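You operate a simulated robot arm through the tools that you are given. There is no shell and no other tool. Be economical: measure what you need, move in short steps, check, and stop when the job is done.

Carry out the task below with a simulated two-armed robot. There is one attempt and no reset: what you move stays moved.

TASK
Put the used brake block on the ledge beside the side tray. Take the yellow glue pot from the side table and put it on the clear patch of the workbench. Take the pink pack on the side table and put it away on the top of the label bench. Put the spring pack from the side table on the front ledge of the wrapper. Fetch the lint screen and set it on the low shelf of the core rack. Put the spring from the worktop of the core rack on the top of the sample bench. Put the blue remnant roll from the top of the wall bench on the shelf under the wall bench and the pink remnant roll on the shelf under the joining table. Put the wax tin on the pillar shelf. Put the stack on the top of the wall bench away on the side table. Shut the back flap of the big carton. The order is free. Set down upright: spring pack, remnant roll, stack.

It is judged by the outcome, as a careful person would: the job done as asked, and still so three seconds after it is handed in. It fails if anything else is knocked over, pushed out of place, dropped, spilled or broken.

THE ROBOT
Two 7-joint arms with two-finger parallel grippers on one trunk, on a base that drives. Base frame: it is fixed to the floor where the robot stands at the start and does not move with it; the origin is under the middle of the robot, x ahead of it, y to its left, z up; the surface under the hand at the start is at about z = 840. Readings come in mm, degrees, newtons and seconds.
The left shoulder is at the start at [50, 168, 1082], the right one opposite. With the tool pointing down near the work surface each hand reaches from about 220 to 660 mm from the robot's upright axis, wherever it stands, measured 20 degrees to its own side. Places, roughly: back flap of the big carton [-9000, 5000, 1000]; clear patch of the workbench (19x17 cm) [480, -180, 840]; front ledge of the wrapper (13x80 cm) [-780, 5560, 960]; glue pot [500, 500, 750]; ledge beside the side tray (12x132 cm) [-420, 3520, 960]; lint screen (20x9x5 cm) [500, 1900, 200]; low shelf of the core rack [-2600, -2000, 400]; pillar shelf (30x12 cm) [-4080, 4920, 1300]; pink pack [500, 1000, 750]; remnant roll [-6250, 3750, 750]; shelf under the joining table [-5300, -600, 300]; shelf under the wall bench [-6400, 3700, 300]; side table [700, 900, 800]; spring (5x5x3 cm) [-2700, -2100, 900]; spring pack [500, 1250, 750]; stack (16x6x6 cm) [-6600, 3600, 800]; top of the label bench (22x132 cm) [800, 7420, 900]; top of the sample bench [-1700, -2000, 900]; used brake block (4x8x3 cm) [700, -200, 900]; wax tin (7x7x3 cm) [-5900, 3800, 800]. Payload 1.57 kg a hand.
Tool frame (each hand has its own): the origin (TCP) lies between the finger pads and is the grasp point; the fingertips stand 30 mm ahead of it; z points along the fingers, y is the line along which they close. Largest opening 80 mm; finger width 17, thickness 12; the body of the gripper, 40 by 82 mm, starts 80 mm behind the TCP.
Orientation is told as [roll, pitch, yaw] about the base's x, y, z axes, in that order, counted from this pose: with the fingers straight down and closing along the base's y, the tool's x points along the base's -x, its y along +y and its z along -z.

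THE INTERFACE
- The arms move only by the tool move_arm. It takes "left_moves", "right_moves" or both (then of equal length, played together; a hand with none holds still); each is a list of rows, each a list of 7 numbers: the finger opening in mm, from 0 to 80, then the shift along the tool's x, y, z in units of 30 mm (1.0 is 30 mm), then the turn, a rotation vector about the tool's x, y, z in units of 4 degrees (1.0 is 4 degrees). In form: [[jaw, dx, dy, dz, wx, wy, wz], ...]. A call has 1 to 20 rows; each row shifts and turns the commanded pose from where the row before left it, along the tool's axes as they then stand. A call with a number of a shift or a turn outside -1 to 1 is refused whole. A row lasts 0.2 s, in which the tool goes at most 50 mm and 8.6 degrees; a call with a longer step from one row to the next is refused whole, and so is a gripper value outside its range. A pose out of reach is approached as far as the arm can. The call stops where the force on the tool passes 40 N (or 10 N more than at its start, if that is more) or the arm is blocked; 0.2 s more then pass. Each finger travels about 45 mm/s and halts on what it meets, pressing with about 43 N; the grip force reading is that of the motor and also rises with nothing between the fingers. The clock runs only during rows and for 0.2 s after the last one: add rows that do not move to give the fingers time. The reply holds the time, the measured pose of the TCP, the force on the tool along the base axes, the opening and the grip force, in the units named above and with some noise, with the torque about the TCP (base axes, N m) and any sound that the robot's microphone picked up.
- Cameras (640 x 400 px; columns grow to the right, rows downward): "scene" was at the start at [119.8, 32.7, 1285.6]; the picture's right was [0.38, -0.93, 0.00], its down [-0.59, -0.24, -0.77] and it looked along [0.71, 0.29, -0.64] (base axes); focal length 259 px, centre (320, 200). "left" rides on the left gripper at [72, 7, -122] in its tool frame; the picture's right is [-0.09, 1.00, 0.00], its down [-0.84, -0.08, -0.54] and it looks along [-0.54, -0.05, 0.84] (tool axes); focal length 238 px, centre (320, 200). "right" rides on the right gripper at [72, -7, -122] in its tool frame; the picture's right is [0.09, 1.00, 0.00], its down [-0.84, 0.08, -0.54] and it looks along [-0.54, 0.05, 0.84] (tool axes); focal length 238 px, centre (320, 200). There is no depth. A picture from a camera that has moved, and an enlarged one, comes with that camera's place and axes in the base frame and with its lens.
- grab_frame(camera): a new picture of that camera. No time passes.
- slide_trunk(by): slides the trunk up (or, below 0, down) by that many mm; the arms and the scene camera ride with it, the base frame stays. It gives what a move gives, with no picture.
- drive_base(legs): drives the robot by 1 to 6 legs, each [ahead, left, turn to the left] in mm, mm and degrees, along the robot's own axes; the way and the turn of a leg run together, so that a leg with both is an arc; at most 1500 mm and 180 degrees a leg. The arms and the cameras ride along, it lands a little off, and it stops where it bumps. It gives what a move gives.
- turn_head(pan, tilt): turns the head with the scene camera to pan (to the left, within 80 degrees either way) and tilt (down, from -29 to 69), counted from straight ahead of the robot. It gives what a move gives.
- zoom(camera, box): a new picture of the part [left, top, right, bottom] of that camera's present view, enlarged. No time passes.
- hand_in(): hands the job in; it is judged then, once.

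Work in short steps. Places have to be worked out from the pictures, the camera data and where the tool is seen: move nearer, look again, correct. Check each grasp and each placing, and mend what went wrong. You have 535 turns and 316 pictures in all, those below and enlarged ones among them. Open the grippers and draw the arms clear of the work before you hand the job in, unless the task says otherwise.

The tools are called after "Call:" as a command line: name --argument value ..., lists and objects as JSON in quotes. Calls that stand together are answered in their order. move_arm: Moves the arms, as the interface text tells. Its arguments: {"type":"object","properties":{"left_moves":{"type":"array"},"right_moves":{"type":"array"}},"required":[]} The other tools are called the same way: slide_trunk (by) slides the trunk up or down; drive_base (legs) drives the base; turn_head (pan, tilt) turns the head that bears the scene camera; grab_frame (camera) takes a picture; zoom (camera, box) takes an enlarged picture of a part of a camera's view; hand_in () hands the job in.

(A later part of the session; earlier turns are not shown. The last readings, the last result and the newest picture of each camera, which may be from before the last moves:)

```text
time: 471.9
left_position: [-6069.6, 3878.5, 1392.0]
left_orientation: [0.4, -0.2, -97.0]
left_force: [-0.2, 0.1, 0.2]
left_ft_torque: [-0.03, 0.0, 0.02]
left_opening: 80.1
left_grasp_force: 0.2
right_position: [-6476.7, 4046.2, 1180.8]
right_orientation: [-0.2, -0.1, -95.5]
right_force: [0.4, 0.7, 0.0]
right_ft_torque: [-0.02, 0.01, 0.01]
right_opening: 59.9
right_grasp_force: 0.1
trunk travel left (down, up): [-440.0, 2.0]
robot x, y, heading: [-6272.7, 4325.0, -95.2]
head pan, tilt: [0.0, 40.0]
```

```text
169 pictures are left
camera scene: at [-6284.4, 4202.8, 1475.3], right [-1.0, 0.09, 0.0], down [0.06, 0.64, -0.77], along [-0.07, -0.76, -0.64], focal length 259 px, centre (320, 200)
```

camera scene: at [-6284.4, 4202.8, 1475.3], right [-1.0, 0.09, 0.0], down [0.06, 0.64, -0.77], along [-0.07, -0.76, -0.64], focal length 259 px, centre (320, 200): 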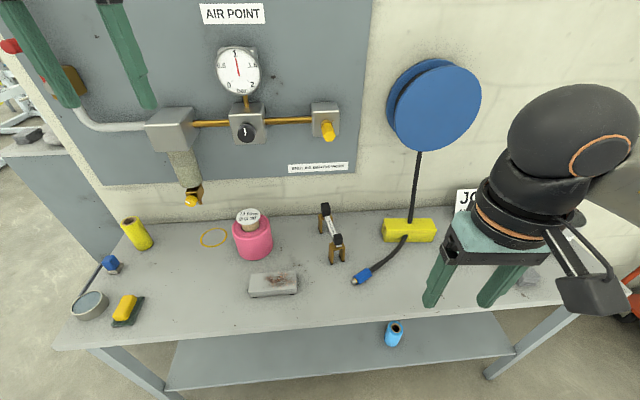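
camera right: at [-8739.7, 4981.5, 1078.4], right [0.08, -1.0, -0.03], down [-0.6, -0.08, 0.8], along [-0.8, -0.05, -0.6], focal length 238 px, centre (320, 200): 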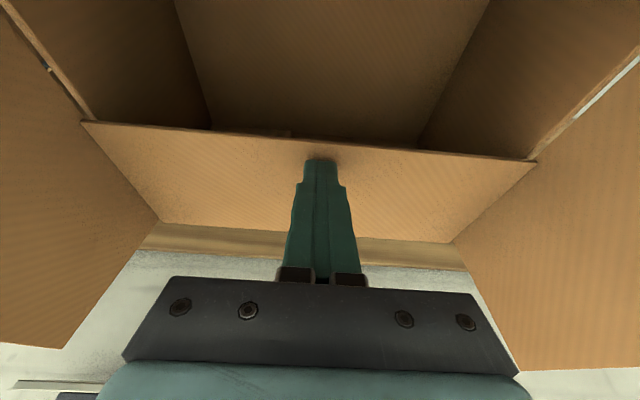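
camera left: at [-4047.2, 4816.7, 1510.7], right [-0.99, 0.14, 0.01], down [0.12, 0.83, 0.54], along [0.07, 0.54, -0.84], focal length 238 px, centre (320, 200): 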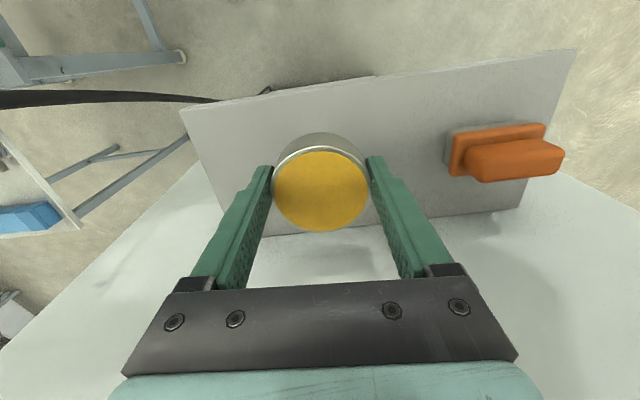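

Call:
zoom --camera "scene" --box '[340, 195, 452, 265]'

Call:
zoom --camera "scene" --box '[200, 190, 312, 260]'

```text
5.71 times, centred on (396, 230) of scene
camera zoom: at [-6284.4, 4202.8, 1475.3], right [-1.0, 0.09, 0.0], down [0.06, 0.64, -0.77], along [-0.07, -0.76, -0.64], focal length 1478 px, centre (-114, 29)
```

zoom: 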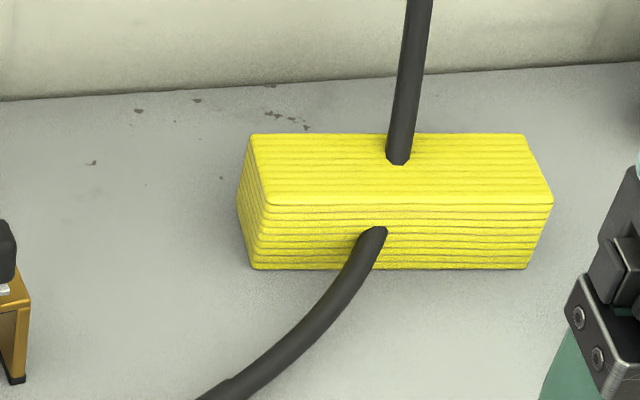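

```text
5.71 times, centred on (256, 225) of scene
camera zoom: at [-6284.4, 4202.8, 1475.3], right [-1.0, 0.09, 0.0], down [0.06, 0.64, -0.77], along [-0.07, -0.76, -0.64], focal length 1478 px, centre (686, 57)
```

zoom: 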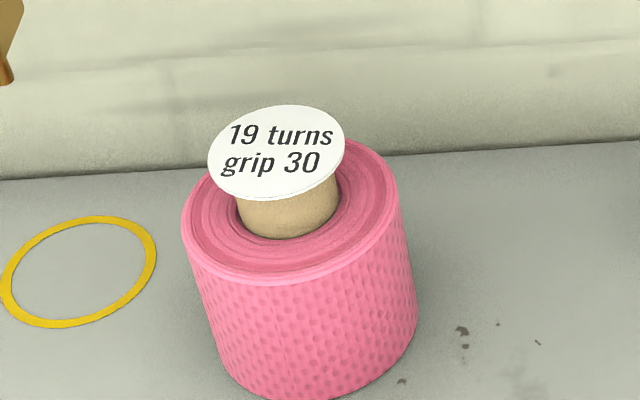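

The hose visually passes through the stack; I'll grip the stack's west part with the left hand, clear of the hose. I move the base west and turn the left gripper to close along y.

Call:
drive_base --legs '[[0, 0, 5.2], [0, -590, 0], [100, 0, 0]]'

Call:
slide_trunk --by -130

Call:
move_arm --left_moves '[[80, 0.3, 0, 0, 0, 0, -1], [80, 0.3, 0, 0, 0, 0, -1], [80, 0, 0, 0, 0, 0, -1], [80, 0, 0, 0, 0, 0, -1], [80, 0, 0, 0, 0, 0, -1], [80, 0, 0, 0, 0, 0, -1], [80, 0, 0, 0, 0, 0, -1], [80, 0, 0, 0, 0, 0, -1], [80, 0, 0, 0, 0, 0, -1], [80, 0, 0, 0, 0, 0, -1], [80, 0, 0, 0, 0, 0, -1], [80, 0, 0, 0, 0, 0, -1], [80, 0, 0, 0, 0, 0, -1], [80, 0, 0, 0, 0, 0, -1], [80, 0, 0, 0, 0, 0, -1], [80, 0, 0, 0, 0, 0, -1], [80, 0, 0, 0, 0, 0, -1], [80, 0, 0, 0, 0, 0, -1], [80, 0, 0, 0, 0, 0, -1], [80, 0, 0, 0, 0, 0, -1]]'

```text
time: 478.7
left_position: [-6612.3, 3796.2, 1391.6]
left_orientation: [0.4, -0.2, -91.5]
left_force: [-1.0, 0.3, 0.2]
left_ft_torque: [0.02, 0.05, 0.0]
left_opening: 80.1
left_grasp_force: 0.0
right_position: [-7034.9, 3923.9, 1181.7]
right_orientation: [-0.1, -0.1, -90.2]
right_force: [0.8, -0.7, 0.6]
right_ft_torque: [0.03, 0.0, 0.01]
right_opening: 60.2
right_grasp_force: 0.0
trunk travel left (down, up): [-440.0, 2.0]
robot x, y, heading: [-6856.4, 4221.4, -89.7]
head pan, tilt: [0.0, 40.0]
```

```text
time: 480.3
left_position: [-6613.6, 3798.0, 1262.4]
left_orientation: [0.4, -0.4, -91.5]
left_force: [-0.6, 0.0, -0.2]
left_ft_torque: [-0.01, 0.02, 0.01]
left_opening: 79.9
left_grasp_force: 0.0
right_position: [-7033.8, 3926.0, 1051.7]
right_orientation: [-0.1, -0.2, -90.2]
right_force: [0.6, -0.3, 0.2]
right_ft_torque: [-0.02, 0.0, 0.02]
right_opening: 60.3
right_grasp_force: 0.1
trunk travel left (down, up): [-310.0, 132.0]
robot x, y, heading: [-6860.6, 4223.9, -89.9]
head pan, tilt: [0.0, 40.0]
```

```text
time: 484.5
left_position: [-6613.4, 3816.0, 1262.9]
left_orientation: [-0.2, -0.4, -11.5]
left_force: [-0.9, -0.3, 0.0]
left_ft_torque: [0.01, 0.05, -0.01]
left_opening: 80.1
left_grasp_force: 0.0
right_position: [-7034.2, 3925.2, 1052.0]
right_orientation: [-0.1, -0.2, -90.2]
right_force: [-0.4, 0.7, -0.3]
right_ft_torque: [-0.01, -0.01, 0.03]
right_opening: 60.1
right_grasp_force: 0.1
trunk travel left (down, up): [-310.0, 132.0]
robot x, y, heading: [-6862.2, 4223.2, -90.1]
head pan, tilt: [0.0, 40.0]
```

Call:
move_arm --left_moves '[[80, 0, 0, 0, 0, 0, -0.8], [80, 0, 0, 0, 0, 0, -0.8], [80, 0.12, -0.49, 0.8, 0, 0, 0], [80, 0.12, -0.49, 0.8, 0, 0, 0], [80, 0.12, -0.49, 0.8, 0, 0, 0], [80, 0.12, -0.49, 0.8, 0, 0, 0], [80, 0.12, -0.49, 0.8, 0, 0, 0], [80, 0.12, -0.49, 0.8, 0, 0, 0], [80, 0.12, -0.49, 0.8, 0, 0, 0], [80, 0.12, -0.49, 0.8, 0, 0, 0], [80, 0.12, -0.49, 0.8, 0, 0, 0], [80, 0.12, -0.49, 0.8, 0, 0, 0], [80, 0.12, -0.49, 0.8, 0, 0, 0], [80, 0.12, -0.49, 0.6, 0, 0, 0], [80, 0, 0, 0, 0, 0, 0]]'

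Call:
grab_frame --camera "left"

Call:
turn_head --pan 20 --tilt 45

Call:
grab_frame --camera "scene"

```text
time: 487.7
left_position: [-6634.1, 3700.7, 981.9]
left_orientation: [-0.5, -0.4, -5.2]
left_force: [-0.1, 0.6, -0.3]
left_ft_torque: [0.0, 0.03, -0.01]
left_opening: 80.1
left_grasp_force: 0.1
left hand out of reach, approached as far as the arm can: row 10, 11, 12, 13, 14
right_position: [-7034.0, 3926.4, 1051.7]
right_orientation: [-0.1, -0.2, -90.2]
right_force: [-0.6, 0.7, -0.2]
right_ft_torque: [0.0, 0.03, 0.0]
right_opening: 59.9
right_grasp_force: 0.0
trunk travel left (down, up): [-310.0, 132.0]
robot x, y, heading: [-6857.0, 4221.9, -89.8]
head pan, tilt: [0.0, 40.0]
```

```text
166 pictures are left
camera left: at [-6705.2, 3713.8, 1102.7], right [0.18, 0.98, -0.01], down [0.82, -0.15, 0.55], along [0.54, -0.11, -0.84], focal length 238 px, centre (320, 200)
```

left: 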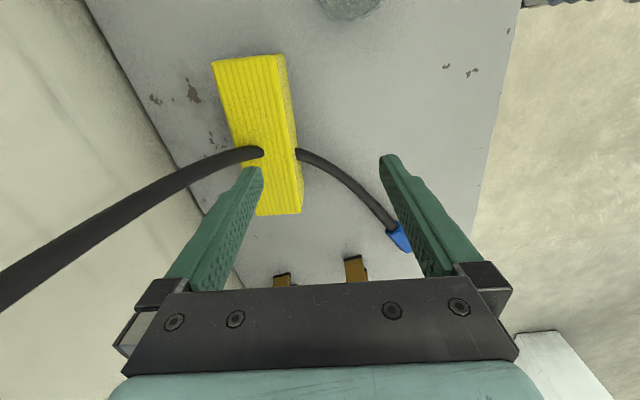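

```text
time: 488.5
left_position: [-6633.3, 3700.0, 980.8]
left_orientation: [-0.4, -0.4, -5.1]
left_force: [0.3, 0.4, 0.1]
left_ft_torque: [-0.03, 0.01, 0.0]
left_opening: 79.8
left_grasp_force: 0.1
right_position: [-7034.4, 3925.5, 1051.7]
right_orientation: [-0.1, -0.2, -90.1]
right_force: [-0.3, -0.7, -0.1]
right_ft_torque: [0.01, 0.0, -0.02]
right_opening: 59.9
right_grasp_force: 0.0
trunk travel left (down, up): [-310.0, 132.0]
robot x, y, heading: [-6858.4, 4229.1, -89.8]
head pan, tilt: [20.0, 45.0]
```

```text
165 pictures are left
camera scene: at [-6828.9, 4108.1, 1338.0], right [-0.94, -0.34, 0.0], down [-0.24, 0.66, -0.71], along [0.24, -0.66, -0.71], focal length 259 px, centre (320, 200)
```

scene: 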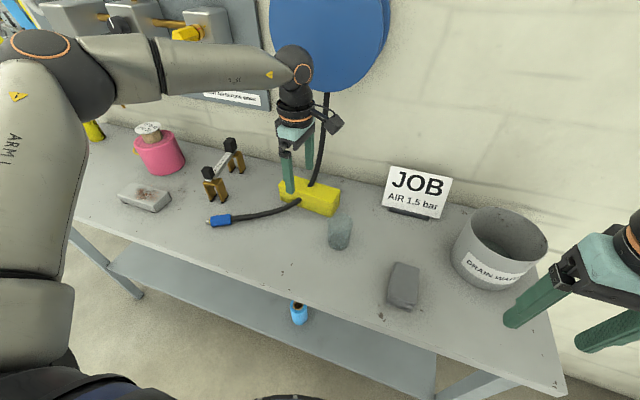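

The left arm is at its reach limit, but moving the base 50 mm ahead and 42 mm right puts the gripper right over the stack's west part.

Call:
drive_base --legs '[[0, -42, 0], [50, 0, 0]]'

Call:
grab_frame --camera "left"

```text
time: 490.1
left_position: [-6676.4, 3649.8, 982.3]
left_orientation: [-0.3, -0.3, -5.1]
left_force: [0.0, 0.0, -0.2]
left_ft_torque: [0.01, 0.0, 0.01]
left_opening: 79.8
left_grasp_force: 0.1
right_position: [-7076.8, 3876.1, 1051.5]
right_orientation: [-0.1, -0.2, -90.2]
right_force: [-0.8, 0.0, 0.2]
right_ft_torque: [0.03, 0.02, 0.01]
right_opening: 60.1
right_grasp_force: 0.1
trunk travel left (down, up): [-310.0, 132.0]
robot x, y, heading: [-6900.6, 4173.7, -89.9]
head pan, tilt: [20.0, 45.0]
```

```text
164 pictures are left
camera left: at [-6748.0, 3664.1, 1102.4], right [0.18, 0.98, -0.01], down [0.82, -0.15, 0.55], along [0.54, -0.1, -0.84], focal length 238 px, centre (320, 200)
```

left: 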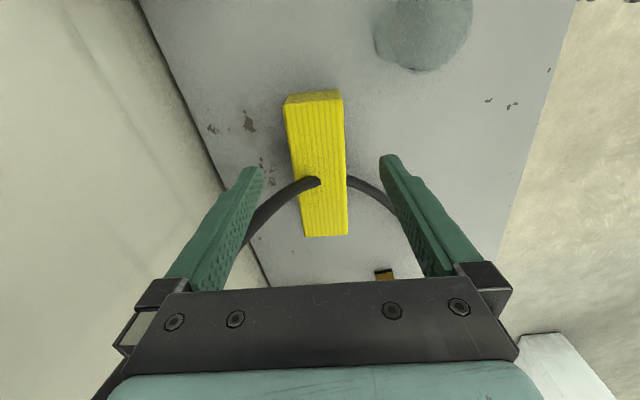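

Well aligned. I lower with the trunk and close on the stack.

Call:
slide_trunk --by -108

Call:
move_arm --left_moves '[[70, 0, 0, 0, 0, 0, 0], [55, 0, 0, 0, 0, 0, 0], [40, 0, 0, 0, 0, 0, 0], [35, 0, 0, 0, 0, 0, 0], [35, 0, 0, 0, 0, 0, 0]]'

Call:
grab_frame --camera "left"

```text
time: 491.5
left_position: [-6677.1, 3652.1, 873.1]
left_orientation: [-0.5, -0.4, -5.2]
left_force: [-0.3, 0.3, -0.7]
left_ft_torque: [-0.02, 0.02, 0.01]
left_opening: 80.0
left_grasp_force: 0.0
right_position: [-7077.1, 3876.5, 942.6]
right_orientation: [-0.1, -0.2, -90.2]
right_force: [-0.8, 0.0, -0.8]
right_ft_torque: [-0.01, -0.02, 0.01]
right_opening: 59.9
right_grasp_force: 0.0
trunk travel left (down, up): [-202.0, 240.0]
robot x, y, heading: [-6900.5, 4172.7, -89.6]
head pan, tilt: [20.0, 45.0]
```

```text
time: 492.7
left_position: [-6676.1, 3651.5, 873.2]
left_orientation: [-0.3, -0.5, -5.2]
left_force: [-1.2, 0.1, 2.3]
left_ft_torque: [-0.01, -0.02, -0.05]
left_opening: 55.8
left_grasp_force: 40.3
right_position: [-7077.0, 3877.3, 943.7]
right_orientation: [-0.2, -0.2, -90.2]
right_force: [0.4, 0.5, -1.0]
right_ft_torque: [0.02, 0.01, -0.03]
right_opening: 59.9
right_grasp_force: 0.1
trunk travel left (down, up): [-202.0, 240.0]
robot x, y, heading: [-6897.6, 4174.4, -90.0]
head pan, tilt: [20.0, 45.0]
```

```text
163 pictures are left
camera left: at [-6748.0, 3664.8, 995.0], right [0.18, 0.98, -0.01], down [0.82, -0.15, 0.55], along [0.54, -0.1, -0.84], focal length 238 px, centre (320, 200)
```

left: 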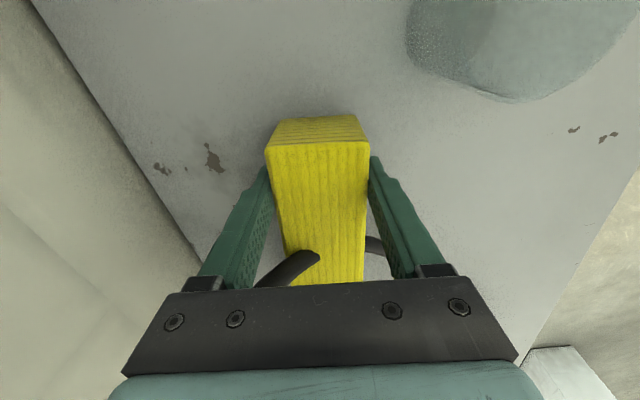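

Gripped at 56 mm. I lift slowly with the trunk and watch the forces in case the hose holds it.

Call:
slide_trunk --by 15

Call:
slide_trunk --by 90

Call:
grab_frame --camera "left"

Call:
grab_frame --camera "scene"

```text
time: 493.3
left_position: [-6676.8, 3651.3, 889.7]
left_orientation: [-0.5, -0.4, -5.2]
left_force: [-0.7, -0.3, -0.1]
left_ft_torque: [0.01, 0.06, 0.02]
left_opening: 55.4
left_grasp_force: 42.9
right_position: [-7076.7, 3876.9, 958.3]
right_orientation: [-0.1, -0.1, -90.2]
right_force: [0.0, -0.3, -0.4]
right_ft_torque: [0.0, 0.01, -0.02]
right_opening: 60.0
right_grasp_force: 0.0
trunk travel left (down, up): [-217.0, 225.0]
robot x, y, heading: [-6900.9, 4171.8, -89.9]
head pan, tilt: [20.0, 45.0]
```

```text
time: 494.6
left_position: [-6676.7, 3651.4, 978.5]
left_orientation: [-0.5, -0.2, -5.1]
left_force: [-0.9, -0.1, -0.9]
left_ft_torque: [-0.02, 0.07, 0.0]
left_opening: 55.4
left_grasp_force: 42.9
right_position: [-7076.7, 3876.8, 1047.7]
right_orientation: [0.0, -0.1, -90.2]
right_force: [0.1, 0.9, 0.5]
right_ft_torque: [-0.01, 0.0, 0.04]
right_opening: 60.1
right_grasp_force: 0.1
trunk travel left (down, up): [-307.0, 135.0]
robot x, y, heading: [-6897.5, 4173.1, -90.0]
head pan, tilt: [20.0, 45.0]
```

```text
162 pictures are left
camera left: at [-6747.9, 3664.6, 1099.7], right [0.18, 0.98, -0.01], down [0.82, -0.15, 0.55], along [0.54, -0.1, -0.84], focal length 238 px, centre (320, 200)
```

left: 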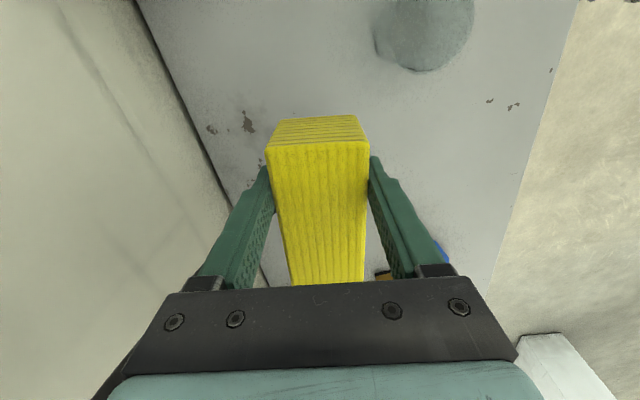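

```text
161 pictures are left
camera scene: at [-6871.8, 4058.8, 1335.0], right [-0.94, -0.34, 0.0], down [-0.24, 0.66, -0.71], along [0.24, -0.66, -0.71], focal length 259 px, centre (320, 200)
```

scene: 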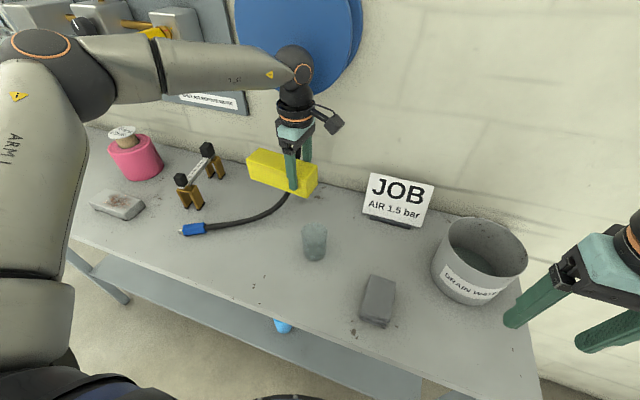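

The stack came away freely. I back off, raise it, and move east to pick the pink roll by its core with the right hand, pitched near horizontal.

Call:
drive_base --legs '[[-350, 0, 0], [0, 920, 0]]'

Call:
move_arm --left_moves '[[35, 0, 0, -0.6, 0, 0, 0], [35, 0, 0, -0.6, 0, 0, 0], [35, 0, 0, -0.6, 0, 0, 0], [35, 0, 0.3, -0.6, 0, 0, 0], [35, 0, 0.6, -0.6, 0, 0, 0], [35, 0, 0.6, 0, 0, 0, 0], [35, 0, 0.6, 0, 0, 0, 0], [35, 0, 0.6, 0, 0, 0, 0], [35, 0, 0, 0, 0, 0, 0], [35, 0, 0, 0, 0, 0, 0], [35, 0, 0, 0, 0, 0, 0], [35, 0, 0, 0, 0, 0, 0], [35, 0, 0, 0, 0, 0, 0], [35, 0, 0, 0, 0, 0, 0], [35, 0, 0, 0, 0, 0, 0], [35, 0, 0, 0, 0, 0, 0], [35, 0, 0, 0, 0, 0, 0], [35, 0, 0, 0, 0, 0, 0], [35, 0, 0, 0, 0, 0, 0]]' --right_moves '[[80, 0, 0, 0, 0, -1, 0], [80, 0, 0, 0, 0, -1, 0], [80, 0, 0, 0, 0, -1, 0], [80, 0, 0, 0, 0, -1, 0], [80, 0, 0, 0, 0, -1, 0], [80, 0, 0, 0, 0, -1, 0], [80, 0, 0, 0, 0, -1, 0], [80, 0, 0, 0, 0, -1, 0], [80, 0, 0, 0, 0, -1, 0], [80, 0, 0, 0, 0, -1, 0], [80, 0, 0, 0, 0, -1, 0], [80, 0, 0, 0, 0, -1, 0], [80, 0, 0, 0, 0, -1, 0], [80, 0, 0, 0, 0, -1, 0], [80, 0, 0, 0, 0, -1, 0], [80, 0, 0, 0, 0, -1, 0], [80, 0, 0, 0, 0, -1, 0], [80, 0, 0, 0, 0, -1, 0], [80, 0, 0, 0, 0, -0.75, 0]]'

Call:
turn_head --pan -15 --tilt 30

Call:
grab_frame --camera "scene"

Call:
grab_frame --camera "right"

```text
time: 504.8
left_position: [-5760.3, 4005.2, 978.4]
left_orientation: [-0.4, -0.2, -5.0]
left_force: [0.0, 0.5, -0.5]
left_ft_torque: [0.01, 0.02, 0.0]
left_opening: 55.1
left_grasp_force: 42.8
right_position: [-6160.5, 4228.7, 1049.1]
right_orientation: [-0.1, -0.1, -90.0]
right_force: [0.0, 0.8, -1.6]
right_ft_torque: [0.0, 0.01, 0.01]
right_opening: 60.0
right_grasp_force: 0.1
trunk travel left (down, up): [-307.0, 135.0]
robot x, y, heading: [-5986.3, 4526.3, -89.6]
head pan, tilt: [20.0, 45.0]
```

```text
time: 508.8
left_position: [-5753.2, 4086.7, 1068.4]
left_orientation: [-0.3, -0.3, -4.9]
left_force: [1.0, -0.4, -1.2]
left_ft_torque: [-0.01, 0.01, 0.0]
left_opening: 55.6
left_grasp_force: 43.4
right_position: [-6094.4, 4098.4, 1120.0]
right_orientation: [-0.5, -75.2, -89.6]
right_force: [-0.2, -0.5, 0.1]
right_ft_torque: [0.0, 0.01, 0.02]
right_opening: 80.0
right_grasp_force: 0.0
right hand out of reach, approached as far as the arm can: row 5, 6, 7, 8, 9, 10, 11, 12, 13, 14, 15, 16, 17, 18, 19
trunk travel left (down, up): [-307.0, 135.0]
robot x, y, heading: [-5985.3, 4528.3, -89.6]
head pan, tilt: [20.0, 45.0]
```

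```text
time: 509.8
left_position: [-5753.4, 4086.8, 1069.1]
left_orientation: [-0.4, -0.4, -5.0]
left_force: [-0.3, -1.1, -0.4]
left_ft_torque: [0.03, 0.05, -0.01]
left_opening: 55.4
left_grasp_force: 43.2
right_position: [-6093.6, 4098.2, 1120.1]
right_orientation: [-0.5, -75.1, -89.5]
right_force: [0.7, 0.1, -0.2]
right_ft_torque: [0.03, -0.01, -0.02]
right_opening: 79.9
right_grasp_force: 0.2
trunk travel left (down, up): [-307.0, 135.0]
robot x, y, heading: [-5987.2, 4528.7, -89.7]
head pan, tilt: [-15.0, 30.0]
```

```text
160 pictures are left
camera scene: at [-6008.0, 4401.0, 1357.6], right [-0.97, 0.25, 0.0], down [0.13, 0.48, -0.87], along [-0.22, -0.84, -0.5], focal length 259 px, centre (320, 200)
```

scene: 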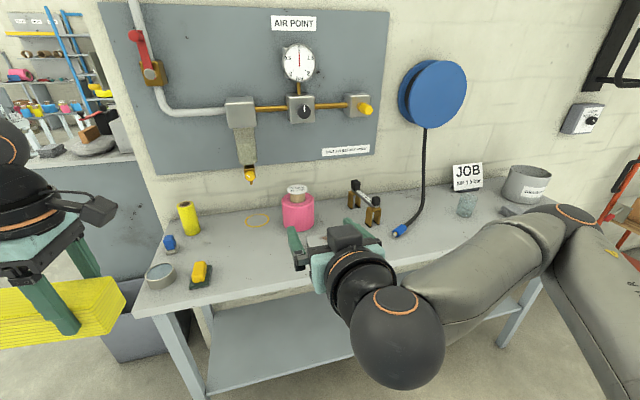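

```text
159 pictures are left
camera right: at [-6100.4, 4235.5, 1082.5], right [1.0, 0.02, -0.09], down [0.08, 0.31, 0.95], along [0.05, -0.95, 0.31], focal length 238 px, centre (320, 200)
```

right: 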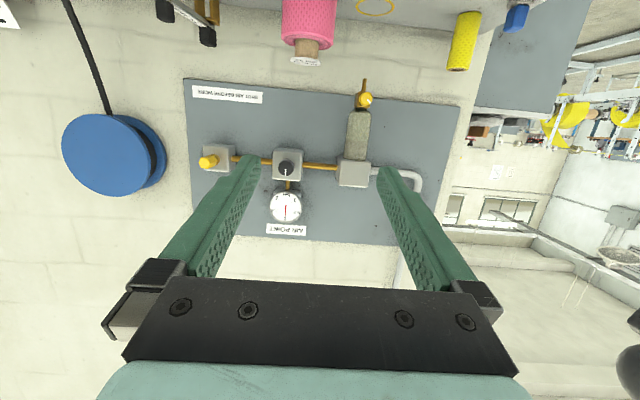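

Core axis is around [-6128, 3620], core z≈910–945. I drive ahead 290 mm and lower the right hand to a pre-grasp point.

Call:
drive_base --legs '[[280, 0, 0]]'

Call:
move_arm --right_moves '[[80, 0.75, -0.14, 0.2, 0, 0, 0], [80, 0.75, -0.14, 0.2, 0, 0, 0], [80, 0.75, -0.14, 0.2, 0, 0, 0], [80, 0.75, -0.14, 0.2, 0, 0, 0], [80, 0.75, -0.14, 0.2, 0, 0, 0], [80, 0.75, -0.14, 0.2, 0, 0, 0], [80, 0.75, -0.14, 0.2, 0, 0, 0], [80, 0.75, -0.15, 0.2, 0, 0, 0], [80, 0, 0, 0, 0, 0, 0]]'

Call:
grab_frame --camera "right"

Call:
grab_frame --camera "scene"

```text
time: 511.8
left_position: [-5751.7, 3815.4, 1068.9]
left_orientation: [-0.4, -0.3, -5.0]
left_force: [-0.6, 0.4, -0.4]
left_ft_torque: [0.02, 0.0, -0.01]
left_opening: 55.4
left_grasp_force: 43.1
right_position: [-6092.2, 3828.0, 1118.8]
right_orientation: [-0.5, -75.1, -89.6]
right_force: [0.6, -0.2, 0.3]
right_ft_torque: [0.03, -0.02, 0.02]
right_opening: 80.0
right_grasp_force: 0.1
trunk travel left (down, up): [-307.0, 135.0]
robot x, y, heading: [-5988.4, 4258.6, -89.8]
head pan, tilt: [-15.0, 30.0]
```

```text
time: 513.8
left_position: [-5750.8, 3816.1, 1070.8]
left_orientation: [-0.3, -0.3, -5.0]
left_force: [1.1, -0.3, -1.3]
left_ft_torque: [0.0, -0.02, 0.01]
left_opening: 55.5
left_grasp_force: 42.9
right_position: [-6101.1, 3827.2, 947.0]
right_orientation: [-0.6, -75.0, -89.7]
right_force: [-0.1, -0.3, 0.7]
right_ft_torque: [0.0, 0.0, -0.01]
right_opening: 79.9
right_grasp_force: 0.1
right hand out of reach, approached as far as the arm can: row 1, 7, 8
trunk travel left (down, up): [-307.0, 135.0]
robot x, y, heading: [-5988.2, 4260.4, -89.5]
head pan, tilt: [-15.0, 30.0]
```

```text
158 pictures are left
camera right: at [-6106.6, 3965.6, 908.7], right [1.0, 0.02, -0.09], down [0.08, 0.31, 0.95], along [0.05, -0.95, 0.3], focal length 238 px, centre (320, 200)
```

right: 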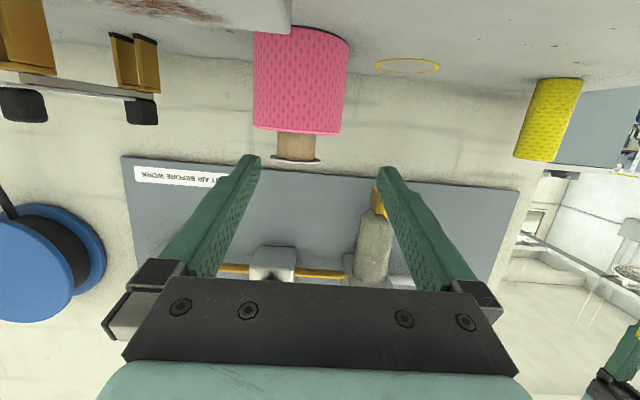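

```text
157 pictures are left
camera scene: at [-6006.6, 4130.5, 1357.7], right [-0.97, 0.25, 0.0], down [0.13, 0.48, -0.87], along [-0.22, -0.84, -0.5], focal length 259 px, centre (320, 200)
```

scene: 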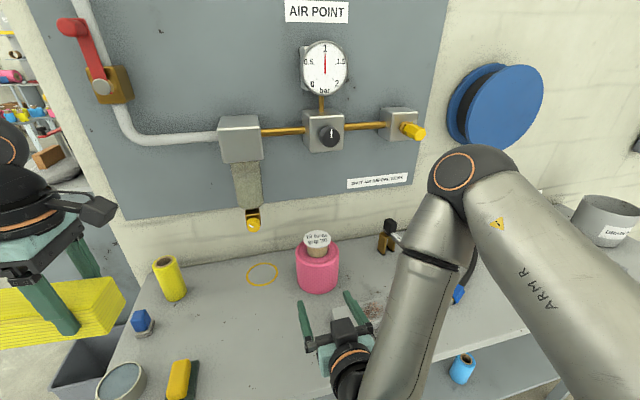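

Core centre ≈ [-6128, 3665, 937]. I shift the base right 27 mm and ahead 60 mm, then check before the final approach.

Call:
drive_base --legs '[[0, -28, 0], [60, 0, 0]]'

Call:
move_arm --right_moves '[[80, 0.3, 0, 0.1, 0, 0, 0], [80, -0.1, 0, 0.6, 0, 0, 0], [80, -0.1, 0, 0.6, 0, 0, 0], [80, 0, 0, 0, 0, 0, 0]]'

Call:
grab_frame --camera "right"

```text
time: 515.3
left_position: [-5781.3, 3753.4, 1068.3]
left_orientation: [-0.3, -0.3, -5.2]
left_force: [1.0, 0.5, 0.2]
left_ft_torque: [0.02, 0.05, 0.02]
left_opening: 55.1
left_grasp_force: 43.6
right_position: [-6129.9, 3767.5, 945.6]
right_orientation: [-0.7, -74.9, -89.8]
right_force: [0.2, 0.8, 0.0]
right_ft_torque: [0.0, 0.01, 0.03]
right_opening: 80.2
right_grasp_force: 0.0
trunk travel left (down, up): [-307.0, 135.0]
robot x, y, heading: [-6014.9, 4195.7, -90.1]
head pan, tilt: [-15.0, 30.0]
```

```text
time: 516.3
left_position: [-5781.1, 3753.4, 1069.3]
left_orientation: [-0.4, -0.3, -5.1]
left_force: [-1.0, 0.3, -0.4]
left_ft_torque: [0.03, 0.0, 0.0]
left_opening: 55.1
left_grasp_force: 43.3
right_position: [-6120.2, 3731.0, 937.2]
right_orientation: [-1.0, -74.7, -89.7]
right_force: [-0.1, 0.3, -0.7]
right_ft_torque: [0.01, -0.01, 0.01]
right_opening: 79.9
right_grasp_force: 0.1
right hand out of reach, approached as far as the arm can: row 1, 2, 3
trunk travel left (down, up): [-307.0, 135.0]
robot x, y, heading: [-6011.3, 4196.3, -89.8]
head pan, tilt: [-15.0, 30.0]
```

```text
156 pictures are left
camera right: at [-6125.6, 3868.6, 901.1], right [1.0, 0.01, -0.09], down [0.09, 0.3, 0.95], along [0.04, -0.95, 0.3], focal length 238 px, centre (320, 200)
```

right: 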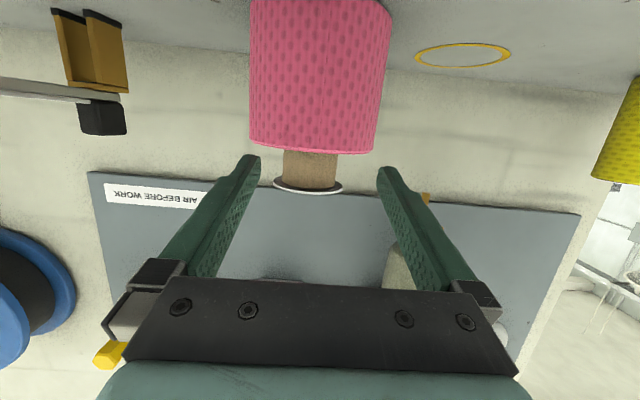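

The fingers need to move purely horizontally 60 mm at this height. I use the base for most of it (35 mm ahead, 10 mm right) and the arm for the rest.

Call:
drive_base --legs '[[0, -10, 0], [38, 0, 0]]'

Call:
grab_frame --camera "right"

```text
time: 517.5
left_position: [-5791.1, 3714.6, 1069.9]
left_orientation: [-0.4, -0.2, -5.3]
left_force: [-0.7, 0.3, -0.5]
left_ft_torque: [0.04, 0.01, 0.03]
left_opening: 55.4
left_grasp_force: 43.7
right_position: [-6129.9, 3692.1, 937.3]
right_orientation: [-1.1, -74.8, -89.7]
right_force: [0.6, 0.2, 0.0]
right_ft_torque: [-0.01, -0.01, -0.02]
right_opening: 79.8
right_grasp_force: 0.0
trunk travel left (down, up): [-307.0, 135.0]
robot x, y, heading: [-6022.2, 4157.8, -89.7]
head pan, tilt: [-15.0, 30.0]
```

```text
155 pictures are left
camera right: at [-6135.4, 3829.5, 900.7], right [1.0, 0.01, -0.09], down [0.09, 0.3, 0.95], along [0.04, -0.95, 0.3], focal length 238 px, centre (320, 200)
```

right: 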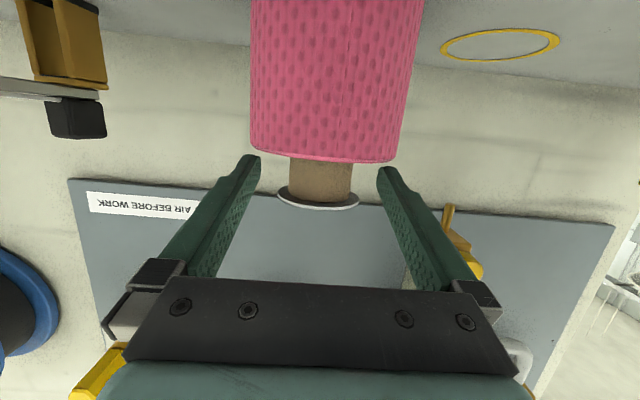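

Nearly there; 20 mm more by arm, then close on the core.

Call:
move_arm --right_moves '[[80, -0.1, 0, 0.3, 0, 0, 0], [80, -0.1, 0, 0.35, 0, 0, 0], [80, 0, 0, 0, 0, 0, 0]]'

Call:
grab_frame --camera "right"

```text
time: 518.3
left_position: [-5789.8, 3715.0, 1070.0]
left_orientation: [-0.4, -0.2, -5.3]
left_force: [0.2, 0.6, -0.7]
left_ft_torque: [0.01, 0.02, 0.0]
left_opening: 55.4
left_grasp_force: 43.0
right_position: [-6128.9, 3672.1, 938.8]
right_orientation: [-1.2, -74.6, -89.8]
right_force: [1.3, -0.6, 0.0]
right_ft_torque: [-0.02, 0.01, 0.03]
right_opening: 79.9
right_grasp_force: 0.0
trunk travel left (down, up): [-307.0, 135.0]
robot x, y, heading: [-6022.4, 4155.8, -89.8]
head pan, tilt: [-15.0, 30.0]
```

```text
154 pictures are left
camera right: at [-6133.9, 3809.6, 902.7], right [1.0, 0.01, -0.09], down [0.09, 0.3, 0.95], along [0.04, -0.95, 0.3], focal length 238 px, centre (320, 200)
```

right: 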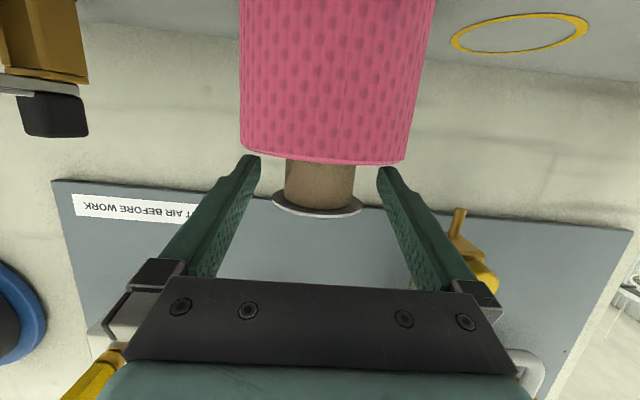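

Call:
move_arm --right_moves '[[80, -0.16, 0, 0.3, 0, 0, 0], [80, -0.16, 0, 0.3, 0, 0, 0], [70, 0, 0, 0, 0, 0, 0], [55, 0, 0, 0, 0, 0, 0], [40, 0, 0, 0, 0, 0, 0], [30, 0, 0, 0, 0, 0, 0], [30, 0, 0, 0, 0, 0, 0]]'

Call:
grab_frame --camera "right"

```text
time: 519.9
left_position: [-5790.5, 3715.1, 1069.0]
left_orientation: [-0.4, -0.3, -5.3]
left_force: [0.1, -0.1, -0.8]
left_ft_torque: [-0.01, 0.04, 0.02]
left_opening: 55.2
left_grasp_force: 43.3
right_position: [-6129.7, 3651.2, 945.2]
right_orientation: [-1.2, -74.7, -89.8]
right_force: [-0.3, -0.2, 0.9]
right_ft_torque: [-0.07, -0.19, 0.0]
right_opening: 49.4
right_grasp_force: 37.3
trunk travel left (down, up): [-307.0, 135.0]
robot x, y, heading: [-6024.2, 4156.3, -89.8]
head pan, tilt: [-15.0, 30.0]
```

```text
153 pictures are left
camera right: at [-6133.9, 3789.0, 907.4], right [1.0, 0.01, -0.09], down [0.09, 0.3, 0.95], along [0.04, -0.95, 0.3], focal length 238 px, centre (320, 200)
```

right: 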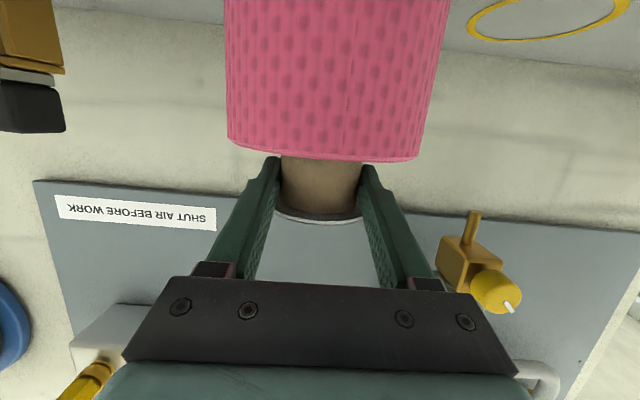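

The core is gripped at 49 mm. I lift with the trunk and check.

Call:
slide_trunk --by 12

Call:
slide_trunk --by 70

Call:
grab_frame --camera "scene"

```text
time: 520.5
left_position: [-5791.0, 3713.9, 1081.4]
left_orientation: [-0.5, -0.3, -5.2]
left_force: [0.2, -0.1, -1.4]
left_ft_torque: [-0.01, 0.06, 0.0]
left_opening: 55.3
left_grasp_force: 42.9
right_position: [-6129.1, 3650.9, 955.8]
right_orientation: [-1.4, -74.5, -89.7]
right_force: [0.0, 0.7, -2.1]
right_ft_torque: [-0.01, 0.01, -0.03]
right_opening: 49.1
right_grasp_force: 43.0
trunk travel left (down, up): [-319.0, 123.0]
robot x, y, heading: [-6023.6, 4160.1, -89.6]
head pan, tilt: [-15.0, 30.0]
```

```text
time: 521.6
left_position: [-5789.6, 3713.5, 1151.9]
left_orientation: [-0.4, -0.3, -5.2]
left_force: [-0.5, 1.3, -0.5]
left_ft_torque: [-0.01, 0.02, 0.02]
left_opening: 55.2
left_grasp_force: 43.4
right_position: [-6129.3, 3651.6, 1025.2]
right_orientation: [-1.3, -74.6, -89.7]
right_force: [1.3, 0.4, -0.5]
right_ft_torque: [0.04, 0.04, 0.0]
right_opening: 49.0
right_grasp_force: 43.2
trunk travel left (down, up): [-389.0, 53.0]
robot x, y, heading: [-6021.5, 4156.8, -89.6]
head pan, tilt: [-15.0, 30.0]
```

```text
152 pictures are left
camera scene: at [-6044.8, 4030.1, 1439.6], right [-0.97, 0.26, 0.0], down [0.13, 0.48, -0.87], along [-0.22, -0.84, -0.5], focal length 259 px, centre (320, 200)
```

scene: 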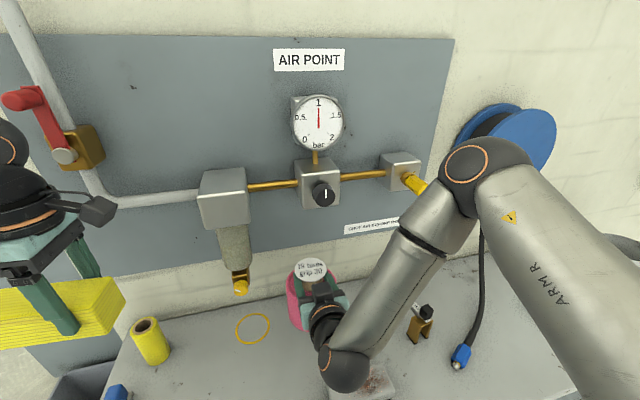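

Both items are held. I back off, go east past the end of the wall and look south for the route to the joining table.

Call:
drive_base --legs '[[-450, 0, 0], [0, 1150, 0]]'

Call:
turn_head --pan 10 --tilt 15

Call:
grab_frame --camera "scene"

```text
time: 534.3
left_position: [-4659.3, 4140.8, 1151.3]
left_orientation: [-0.4, -0.4, -7.5]
left_force: [-0.4, 0.2, -1.0]
left_ft_torque: [-0.02, 0.06, 0.0]
left_opening: 55.4
left_grasp_force: 42.5
right_position: [-5000.3, 4089.2, 1026.4]
right_orientation: [-1.3, -74.6, -92.1]
right_force: [-0.8, -0.8, -0.2]
right_ft_torque: [0.05, 0.01, 0.0]
right_opening: 49.0
right_grasp_force: 42.9
trunk travel left (down, up): [-389.0, 53.0]
robot x, y, heading: [-4872.9, 4588.7, -92.2]
head pan, tilt: [-15.0, 30.0]
```

```text
time: 535.2
left_position: [-4660.0, 4139.7, 1152.4]
left_orientation: [-0.5, -0.4, -7.5]
left_force: [0.4, 0.3, -0.2]
left_ft_torque: [-0.01, 0.03, 0.03]
left_opening: 55.3
left_grasp_force: 43.1
right_position: [-5000.2, 4090.4, 1026.0]
right_orientation: [-1.3, -74.6, -92.0]
right_force: [0.1, -0.5, -0.6]
right_ft_torque: [0.03, 0.0, -0.02]
right_opening: 49.1
right_grasp_force: 43.2
trunk travel left (down, up): [-389.0, 53.0]
robot x, y, heading: [-4873.3, 4591.8, -92.1]
head pan, tilt: [10.0, 15.0]
```

```text
151 pictures are left
camera scene: at [-4861.5, 4458.9, 1463.8], right [-0.99, -0.14, 0.0], down [-0.04, 0.26, -0.97], along [0.13, -0.96, -0.26], focal length 259 px, centre (320, 200)
```

scene: 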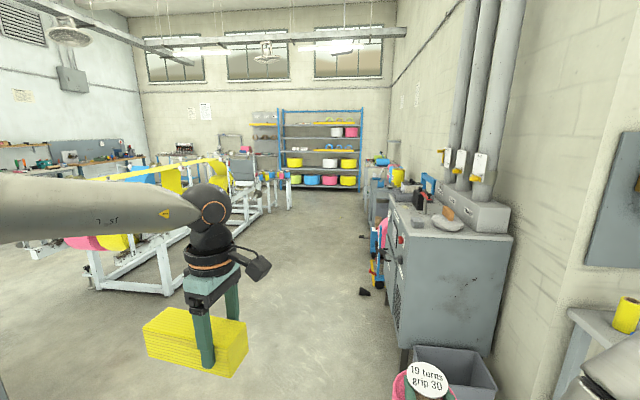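

The aisle south is clear between the cabinet line (x<-5000) and the racks (x>-3200). I drive down it to about y=400 and look toward the joining table.

Call:
drive_base --legs '[[0, 0, 2.1], [1400, 235, 0], [1400, 235, 0], [1300, 0, 0]]'

Call:
turn_head --pan -40 --tilt 20

Call:
grab_frame --camera "scene"

```text
time: 555.8
left_position: [-4339.2, -45.2, 1150.9]
left_orientation: [-0.4, -0.3, -9.2]
left_force: [-0.2, -0.6, -1.5]
left_ft_torque: [0.01, 0.01, 0.01]
left_opening: 55.2
left_grasp_force: 43.5
right_position: [-4681.6, -85.7, 1025.0]
right_orientation: [-1.2, -74.6, -93.6]
right_force: [0.2, -0.3, -2.2]
right_ft_torque: [0.0, 0.0, 0.0]
right_opening: 48.6
right_grasp_force: 43.1
trunk travel left (down, up): [-389.0, 53.0]
robot x, y, heading: [-4541.0, 406.5, -93.9]
head pan, tilt: [10.0, 15.0]
```

```text
time: 556.9
left_position: [-4338.9, -44.8, 1151.6]
left_orientation: [-0.4, -0.3, -9.1]
left_force: [-0.2, -1.0, -1.3]
left_ft_torque: [0.01, 0.06, 0.01]
left_opening: 55.0
left_grasp_force: 43.4
right_position: [-4681.1, -85.5, 1025.1]
right_orientation: [-1.3, -74.6, -93.7]
right_force: [-0.6, 0.2, -0.3]
right_ft_torque: [0.01, -0.01, -0.02]
right_opening: 48.7
right_grasp_force: 43.1
trunk travel left (down, up): [-389.0, 53.0]
robot x, y, heading: [-4540.6, 411.0, -93.9]
head pan, tilt: [-40.0, 20.0]
```

```text
150 pictures are left
camera scene: at [-4606.7, 305.3, 1455.7], right [-0.72, 0.69, 0.0], down [0.24, 0.25, -0.94], along [-0.65, -0.68, -0.34], focal length 259 px, centre (320, 200)
```

scene: 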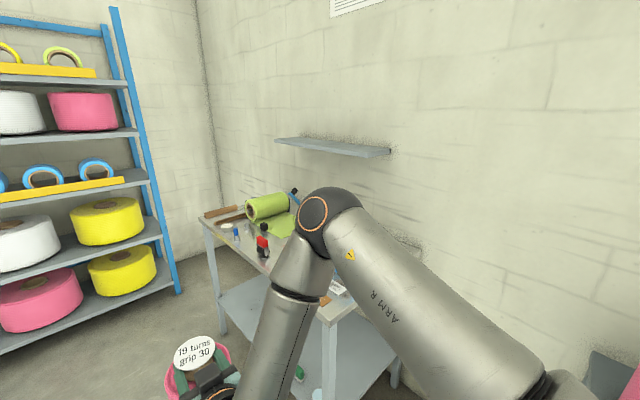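

The joining table stands against the west wall (front edge x≈-5085, y≈-1290…-170). I turn west and stand in front of it.

Call:
drive_base --legs '[[150, 0, 0], [0, 0, -86], [0, 900, 0]]'

Call:
turn_head --pan 0 --tilt 40

Call:
grab_frame --camera "scene"

```text
time: 569.8
left_position: [-5013.3, -852.2, 1151.2]
left_orientation: [-0.3, -0.4, -97.1]
left_force: [0.4, 0.1, -0.6]
left_ft_torque: [0.02, -0.03, -0.01]
left_opening: 55.4
left_grasp_force: 43.1
right_position: [-5067.0, -512.1, 1024.9]
right_orientation: [-1.3, -74.7, 178.4]
right_force: [-0.9, 1.9, 0.0]
right_ft_torque: [0.25, 0.0, -0.07]
right_opening: 48.3
right_grasp_force: 43.3
trunk travel left (down, up): [-389.0, 53.0]
robot x, y, heading: [-4565.0, -631.4, 178.5]
head pan, tilt: [-40.0, 20.0]
```

```text
time: 570.9
left_position: [-5014.6, -851.3, 1151.2]
left_orientation: [-0.4, -0.3, -97.0]
left_force: [0.6, 0.6, -0.9]
left_ft_torque: [0.05, 0.01, -0.02]
left_opening: 55.3
left_grasp_force: 42.9
right_position: [-5068.0, -512.0, 1024.9]
right_orientation: [-1.3, -74.7, 178.4]
right_force: [0.4, 0.0, -1.6]
right_ft_torque: [0.1, -0.05, 0.0]
right_opening: 48.2
right_grasp_force: 42.9
trunk travel left (down, up): [-389.0, 53.0]
robot x, y, heading: [-4569.4, -633.3, 178.2]
head pan, tilt: [0.0, 40.0]
```

```text
149 pictures are left
camera scene: at [-4689.0, -630.0, 1424.3], right [0.03, 1.0, 0.0], down [0.64, -0.02, -0.77], along [-0.77, 0.02, -0.64], focal length 259 px, centre (320, 200)
```

scene: 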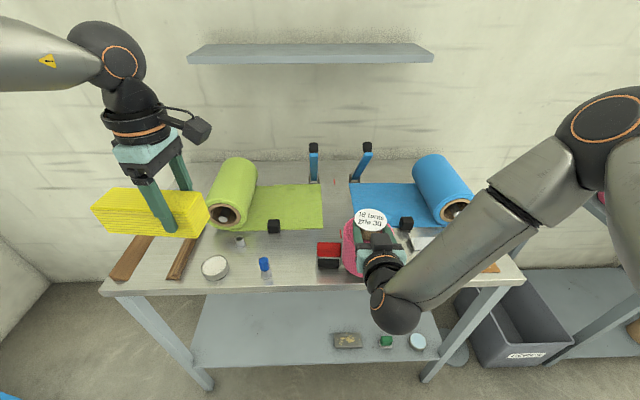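

Free shelf space is at y≈-1000…-580. I back off, sidestep south, tuck the stack in, and lower the trunk fully.

Call:
drive_base --legs '[[-330, 0, 1.8], [0, 240, 0]]'

Call:
move_arm --left_moves '[[35, 0, 0.7, -0.3, 0, 0, 0], [35, 0, 0.7, -0.5, 0, 0, 0], [35, 0, 0.7, -0.5, 0, 0, 0], [35, 0, 0.7, -0.5, 0, 0, 0], [35, 0, 0.7, -0.5, 0, 0, 0], [35, 0, 0, 0, 0, 0, 0]]'

Call:
slide_trunk --by -385

Call:
grab_frame --camera "scene"

```text
time: 575.4
left_position: [-4680.8, -1117.6, 1150.9]
left_orientation: [-0.4, -0.3, -95.1]
left_force: [-0.6, 0.0, -1.1]
left_ft_torque: [0.04, 0.0, 0.02]
left_opening: 55.3
left_grasp_force: 43.1
right_position: [-4745.2, -777.9, 1025.6]
right_orientation: [-1.3, -74.7, -179.7]
right_force: [0.3, 0.5, -1.4]
right_ft_torque: [-0.03, -0.01, -0.01]
right_opening: 48.3
right_grasp_force: 43.2
trunk travel left (down, up): [-389.0, 53.0]
robot x, y, heading: [-4241.4, -884.4, -179.7]
head pan, tilt: [0.0, 40.0]
```

```text
time: 576.8
left_position: [-4575.6, -1125.9, 1219.9]
left_orientation: [-0.4, -0.2, -95.1]
left_force: [0.9, -0.3, -0.8]
left_ft_torque: [0.03, 0.01, -0.05]
left_opening: 55.3
left_grasp_force: 43.3
right_position: [-4745.6, -778.8, 1025.3]
right_orientation: [-1.2, -74.6, -179.6]
right_force: [-0.1, -0.1, -1.4]
right_ft_torque: [-0.01, -0.03, 0.01]
right_opening: 48.3
right_grasp_force: 42.7
trunk travel left (down, up): [-389.0, 53.0]
robot x, y, heading: [-4236.6, -883.2, -179.8]
head pan, tilt: [0.0, 40.0]
```

```text
time: 580.5
left_position: [-4575.1, -1125.4, 836.4]
left_orientation: [-0.4, -0.3, -95.1]
left_force: [-0.1, 0.1, -0.1]
left_ft_torque: [0.04, -0.01, -0.01]
left_opening: 55.2
left_grasp_force: 42.9
right_position: [-4745.4, -778.0, 640.2]
right_orientation: [-1.3, -74.5, -179.8]
right_force: [0.8, 0.0, -0.9]
right_ft_torque: [-0.02, -0.03, 0.0]
right_opening: 48.3
right_grasp_force: 43.3
trunk travel left (down, up): [-4.0, 438.0]
robot x, y, heading: [-4237.8, -884.5, -179.9]
head pan, tilt: [0.0, 40.0]
```

```text
148 pictures are left
camera scene: at [-4363.5, -883.7, 1039.3], right [0.0, 1.0, 0.0], down [0.64, 0.0, -0.77], along [-0.77, 0.0, -0.64], focal length 259 px, centre (320, 200)
```

scene: 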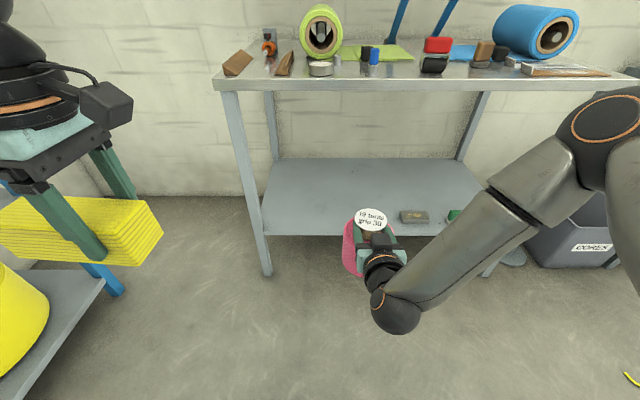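

Shelf z≈280, front edge x≈-5058. I lower the roll while extending forward.

Call:
move_arm --right_moves '[[30, 0.61, 0, 0.51, 0, 0, 0], [30, 0.61, 0, 0.51, 0, 0, 0], [30, 0.61, 0, 0.51, 0, 0, 0], [30, 0.61, 0, 0.51, 0, 0, 0], [30, 0.61, 0, 0.51, 0, 0, 0], [30, 0.61, 0, 0.51, 0, 0, 0], [30, 0.61, 0, 0.51, 0, 0, 0], [30, 0.61, 0, 0.51, 0, 0, 0], [30, 0.61, 0, 0.51, 0, 0, 0], [30, 0.61, 0, 0.51, 0, 0, 0], [30, 0, 0, 0, 0, 0, 0]]'

```text
time: 582.9
left_position: [-4576.3, -1124.2, 835.7]
left_orientation: [-0.4, -0.3, -95.1]
left_force: [0.2, 0.5, -1.0]
left_ft_torque: [0.02, -0.03, -0.01]
left_opening: 55.1
left_grasp_force: 42.3
right_position: [-4838.2, -878.4, 497.2]
right_orientation: [-1.9, -74.1, -179.7]
right_force: [-0.4, -0.4, -1.3]
right_ft_torque: [0.0, 0.01, -0.03]
right_opening: 48.5
right_grasp_force: 43.2
right hand out of reach, approached as far as the arm can: row 1, 2, 3, 4, 5, 6, 7, 8, 9, 10
trunk travel left (down, up): [-4.0, 438.0]
robot x, y, heading: [-4235.6, -885.7, -179.6]
head pan, tilt: [0.0, 40.0]
```

Call:
move_arm --right_moves '[[30, 0.35, 0, 0.6, 0, 0, 0], [30, 0.35, 0, 0.6, 0, 0, 0], [30, 0.35, 0, 0.6, 0, 0, 0], [30, 0.35, 0, 0.6, 0, 0, 0], [30, 0.35, 0, 0.6, 0, 0, 0], [30, 0.35, 0, 0.6, 0, 0, 0], [30, 0, 0, 0, 0, 0, 0]]'

```text
time: 584.5
left_position: [-4575.8, -1125.8, 835.3]
left_orientation: [-0.4, -0.4, -95.1]
left_force: [0.6, 0.6, -1.5]
left_ft_torque: [0.05, 0.04, -0.02]
left_opening: 55.2
left_grasp_force: 43.2
right_position: [-4911.4, -897.3, 462.7]
right_orientation: [-1.9, -74.2, -179.6]
right_force: [-1.0, 0.8, -0.5]
right_ft_torque: [0.01, -0.01, 0.0]
right_opening: 48.4
right_grasp_force: 43.0
right hand out of reach, approached as far as the arm can: row 1, 2, 3, 4, 5, 6
trunk travel left (down, up): [-4.0, 438.0]
robot x, y, heading: [-4237.4, -886.0, -179.7]
head pan, tilt: [0.0, 40.0]
```

Call:
move_arm --right_moves '[[30, 0.25, 0, 0.6, 0, 0, 0], [30, 0.25, 0, 0.6, 0, 0, 0], [30, 0.25, 0, 0.6, 0, 0, 0], [30, 0.25, 0, 0.6, 0, 0, 0], [30, 0.25, 0, 0.6, 0, 0, 0], [30, 0, 0, 0, 0, 0, 0]]'

Call:
grab_frame --camera "scene"

```text
time: 585.9
left_position: [-4575.3, -1125.5, 836.6]
left_orientation: [-0.4, -0.3, -95.0]
left_force: [-0.4, 1.3, -1.3]
left_ft_torque: [0.06, 0.02, 0.02]
left_opening: 55.5
left_grasp_force: 43.4
right_position: [-4921.1, -881.8, 466.8]
right_orientation: [-2.5, -74.3, -179.2]
right_force: [0.8, -0.2, -0.9]
right_ft_torque: [0.0, -0.03, 0.01]
right_opening: 48.1
right_grasp_force: 42.7
right hand out of reach, approached as far as the arm can: row 1, 2, 3, 4, 5
trunk travel left (down, up): [-4.0, 438.0]
robot x, y, heading: [-4238.5, -886.0, -179.7]
head pan, tilt: [0.0, 40.0]
```

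```text
147 pictures are left
camera scene: at [-4363.5, -883.7, 1039.3], right [0.0, 1.0, 0.0], down [0.64, 0.0, -0.77], along [-0.77, 0.0, -0.64], focal length 259 px, centre (320, 200)
```

scene: 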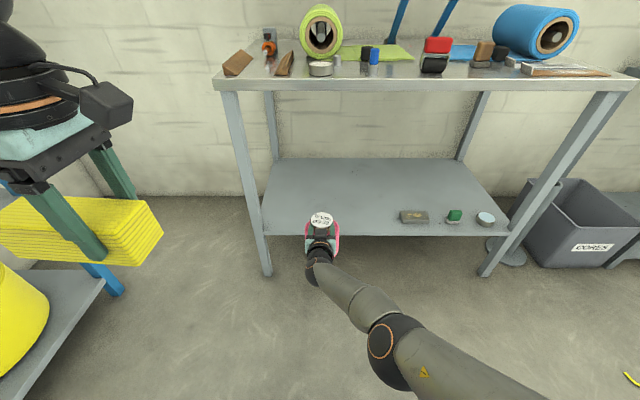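

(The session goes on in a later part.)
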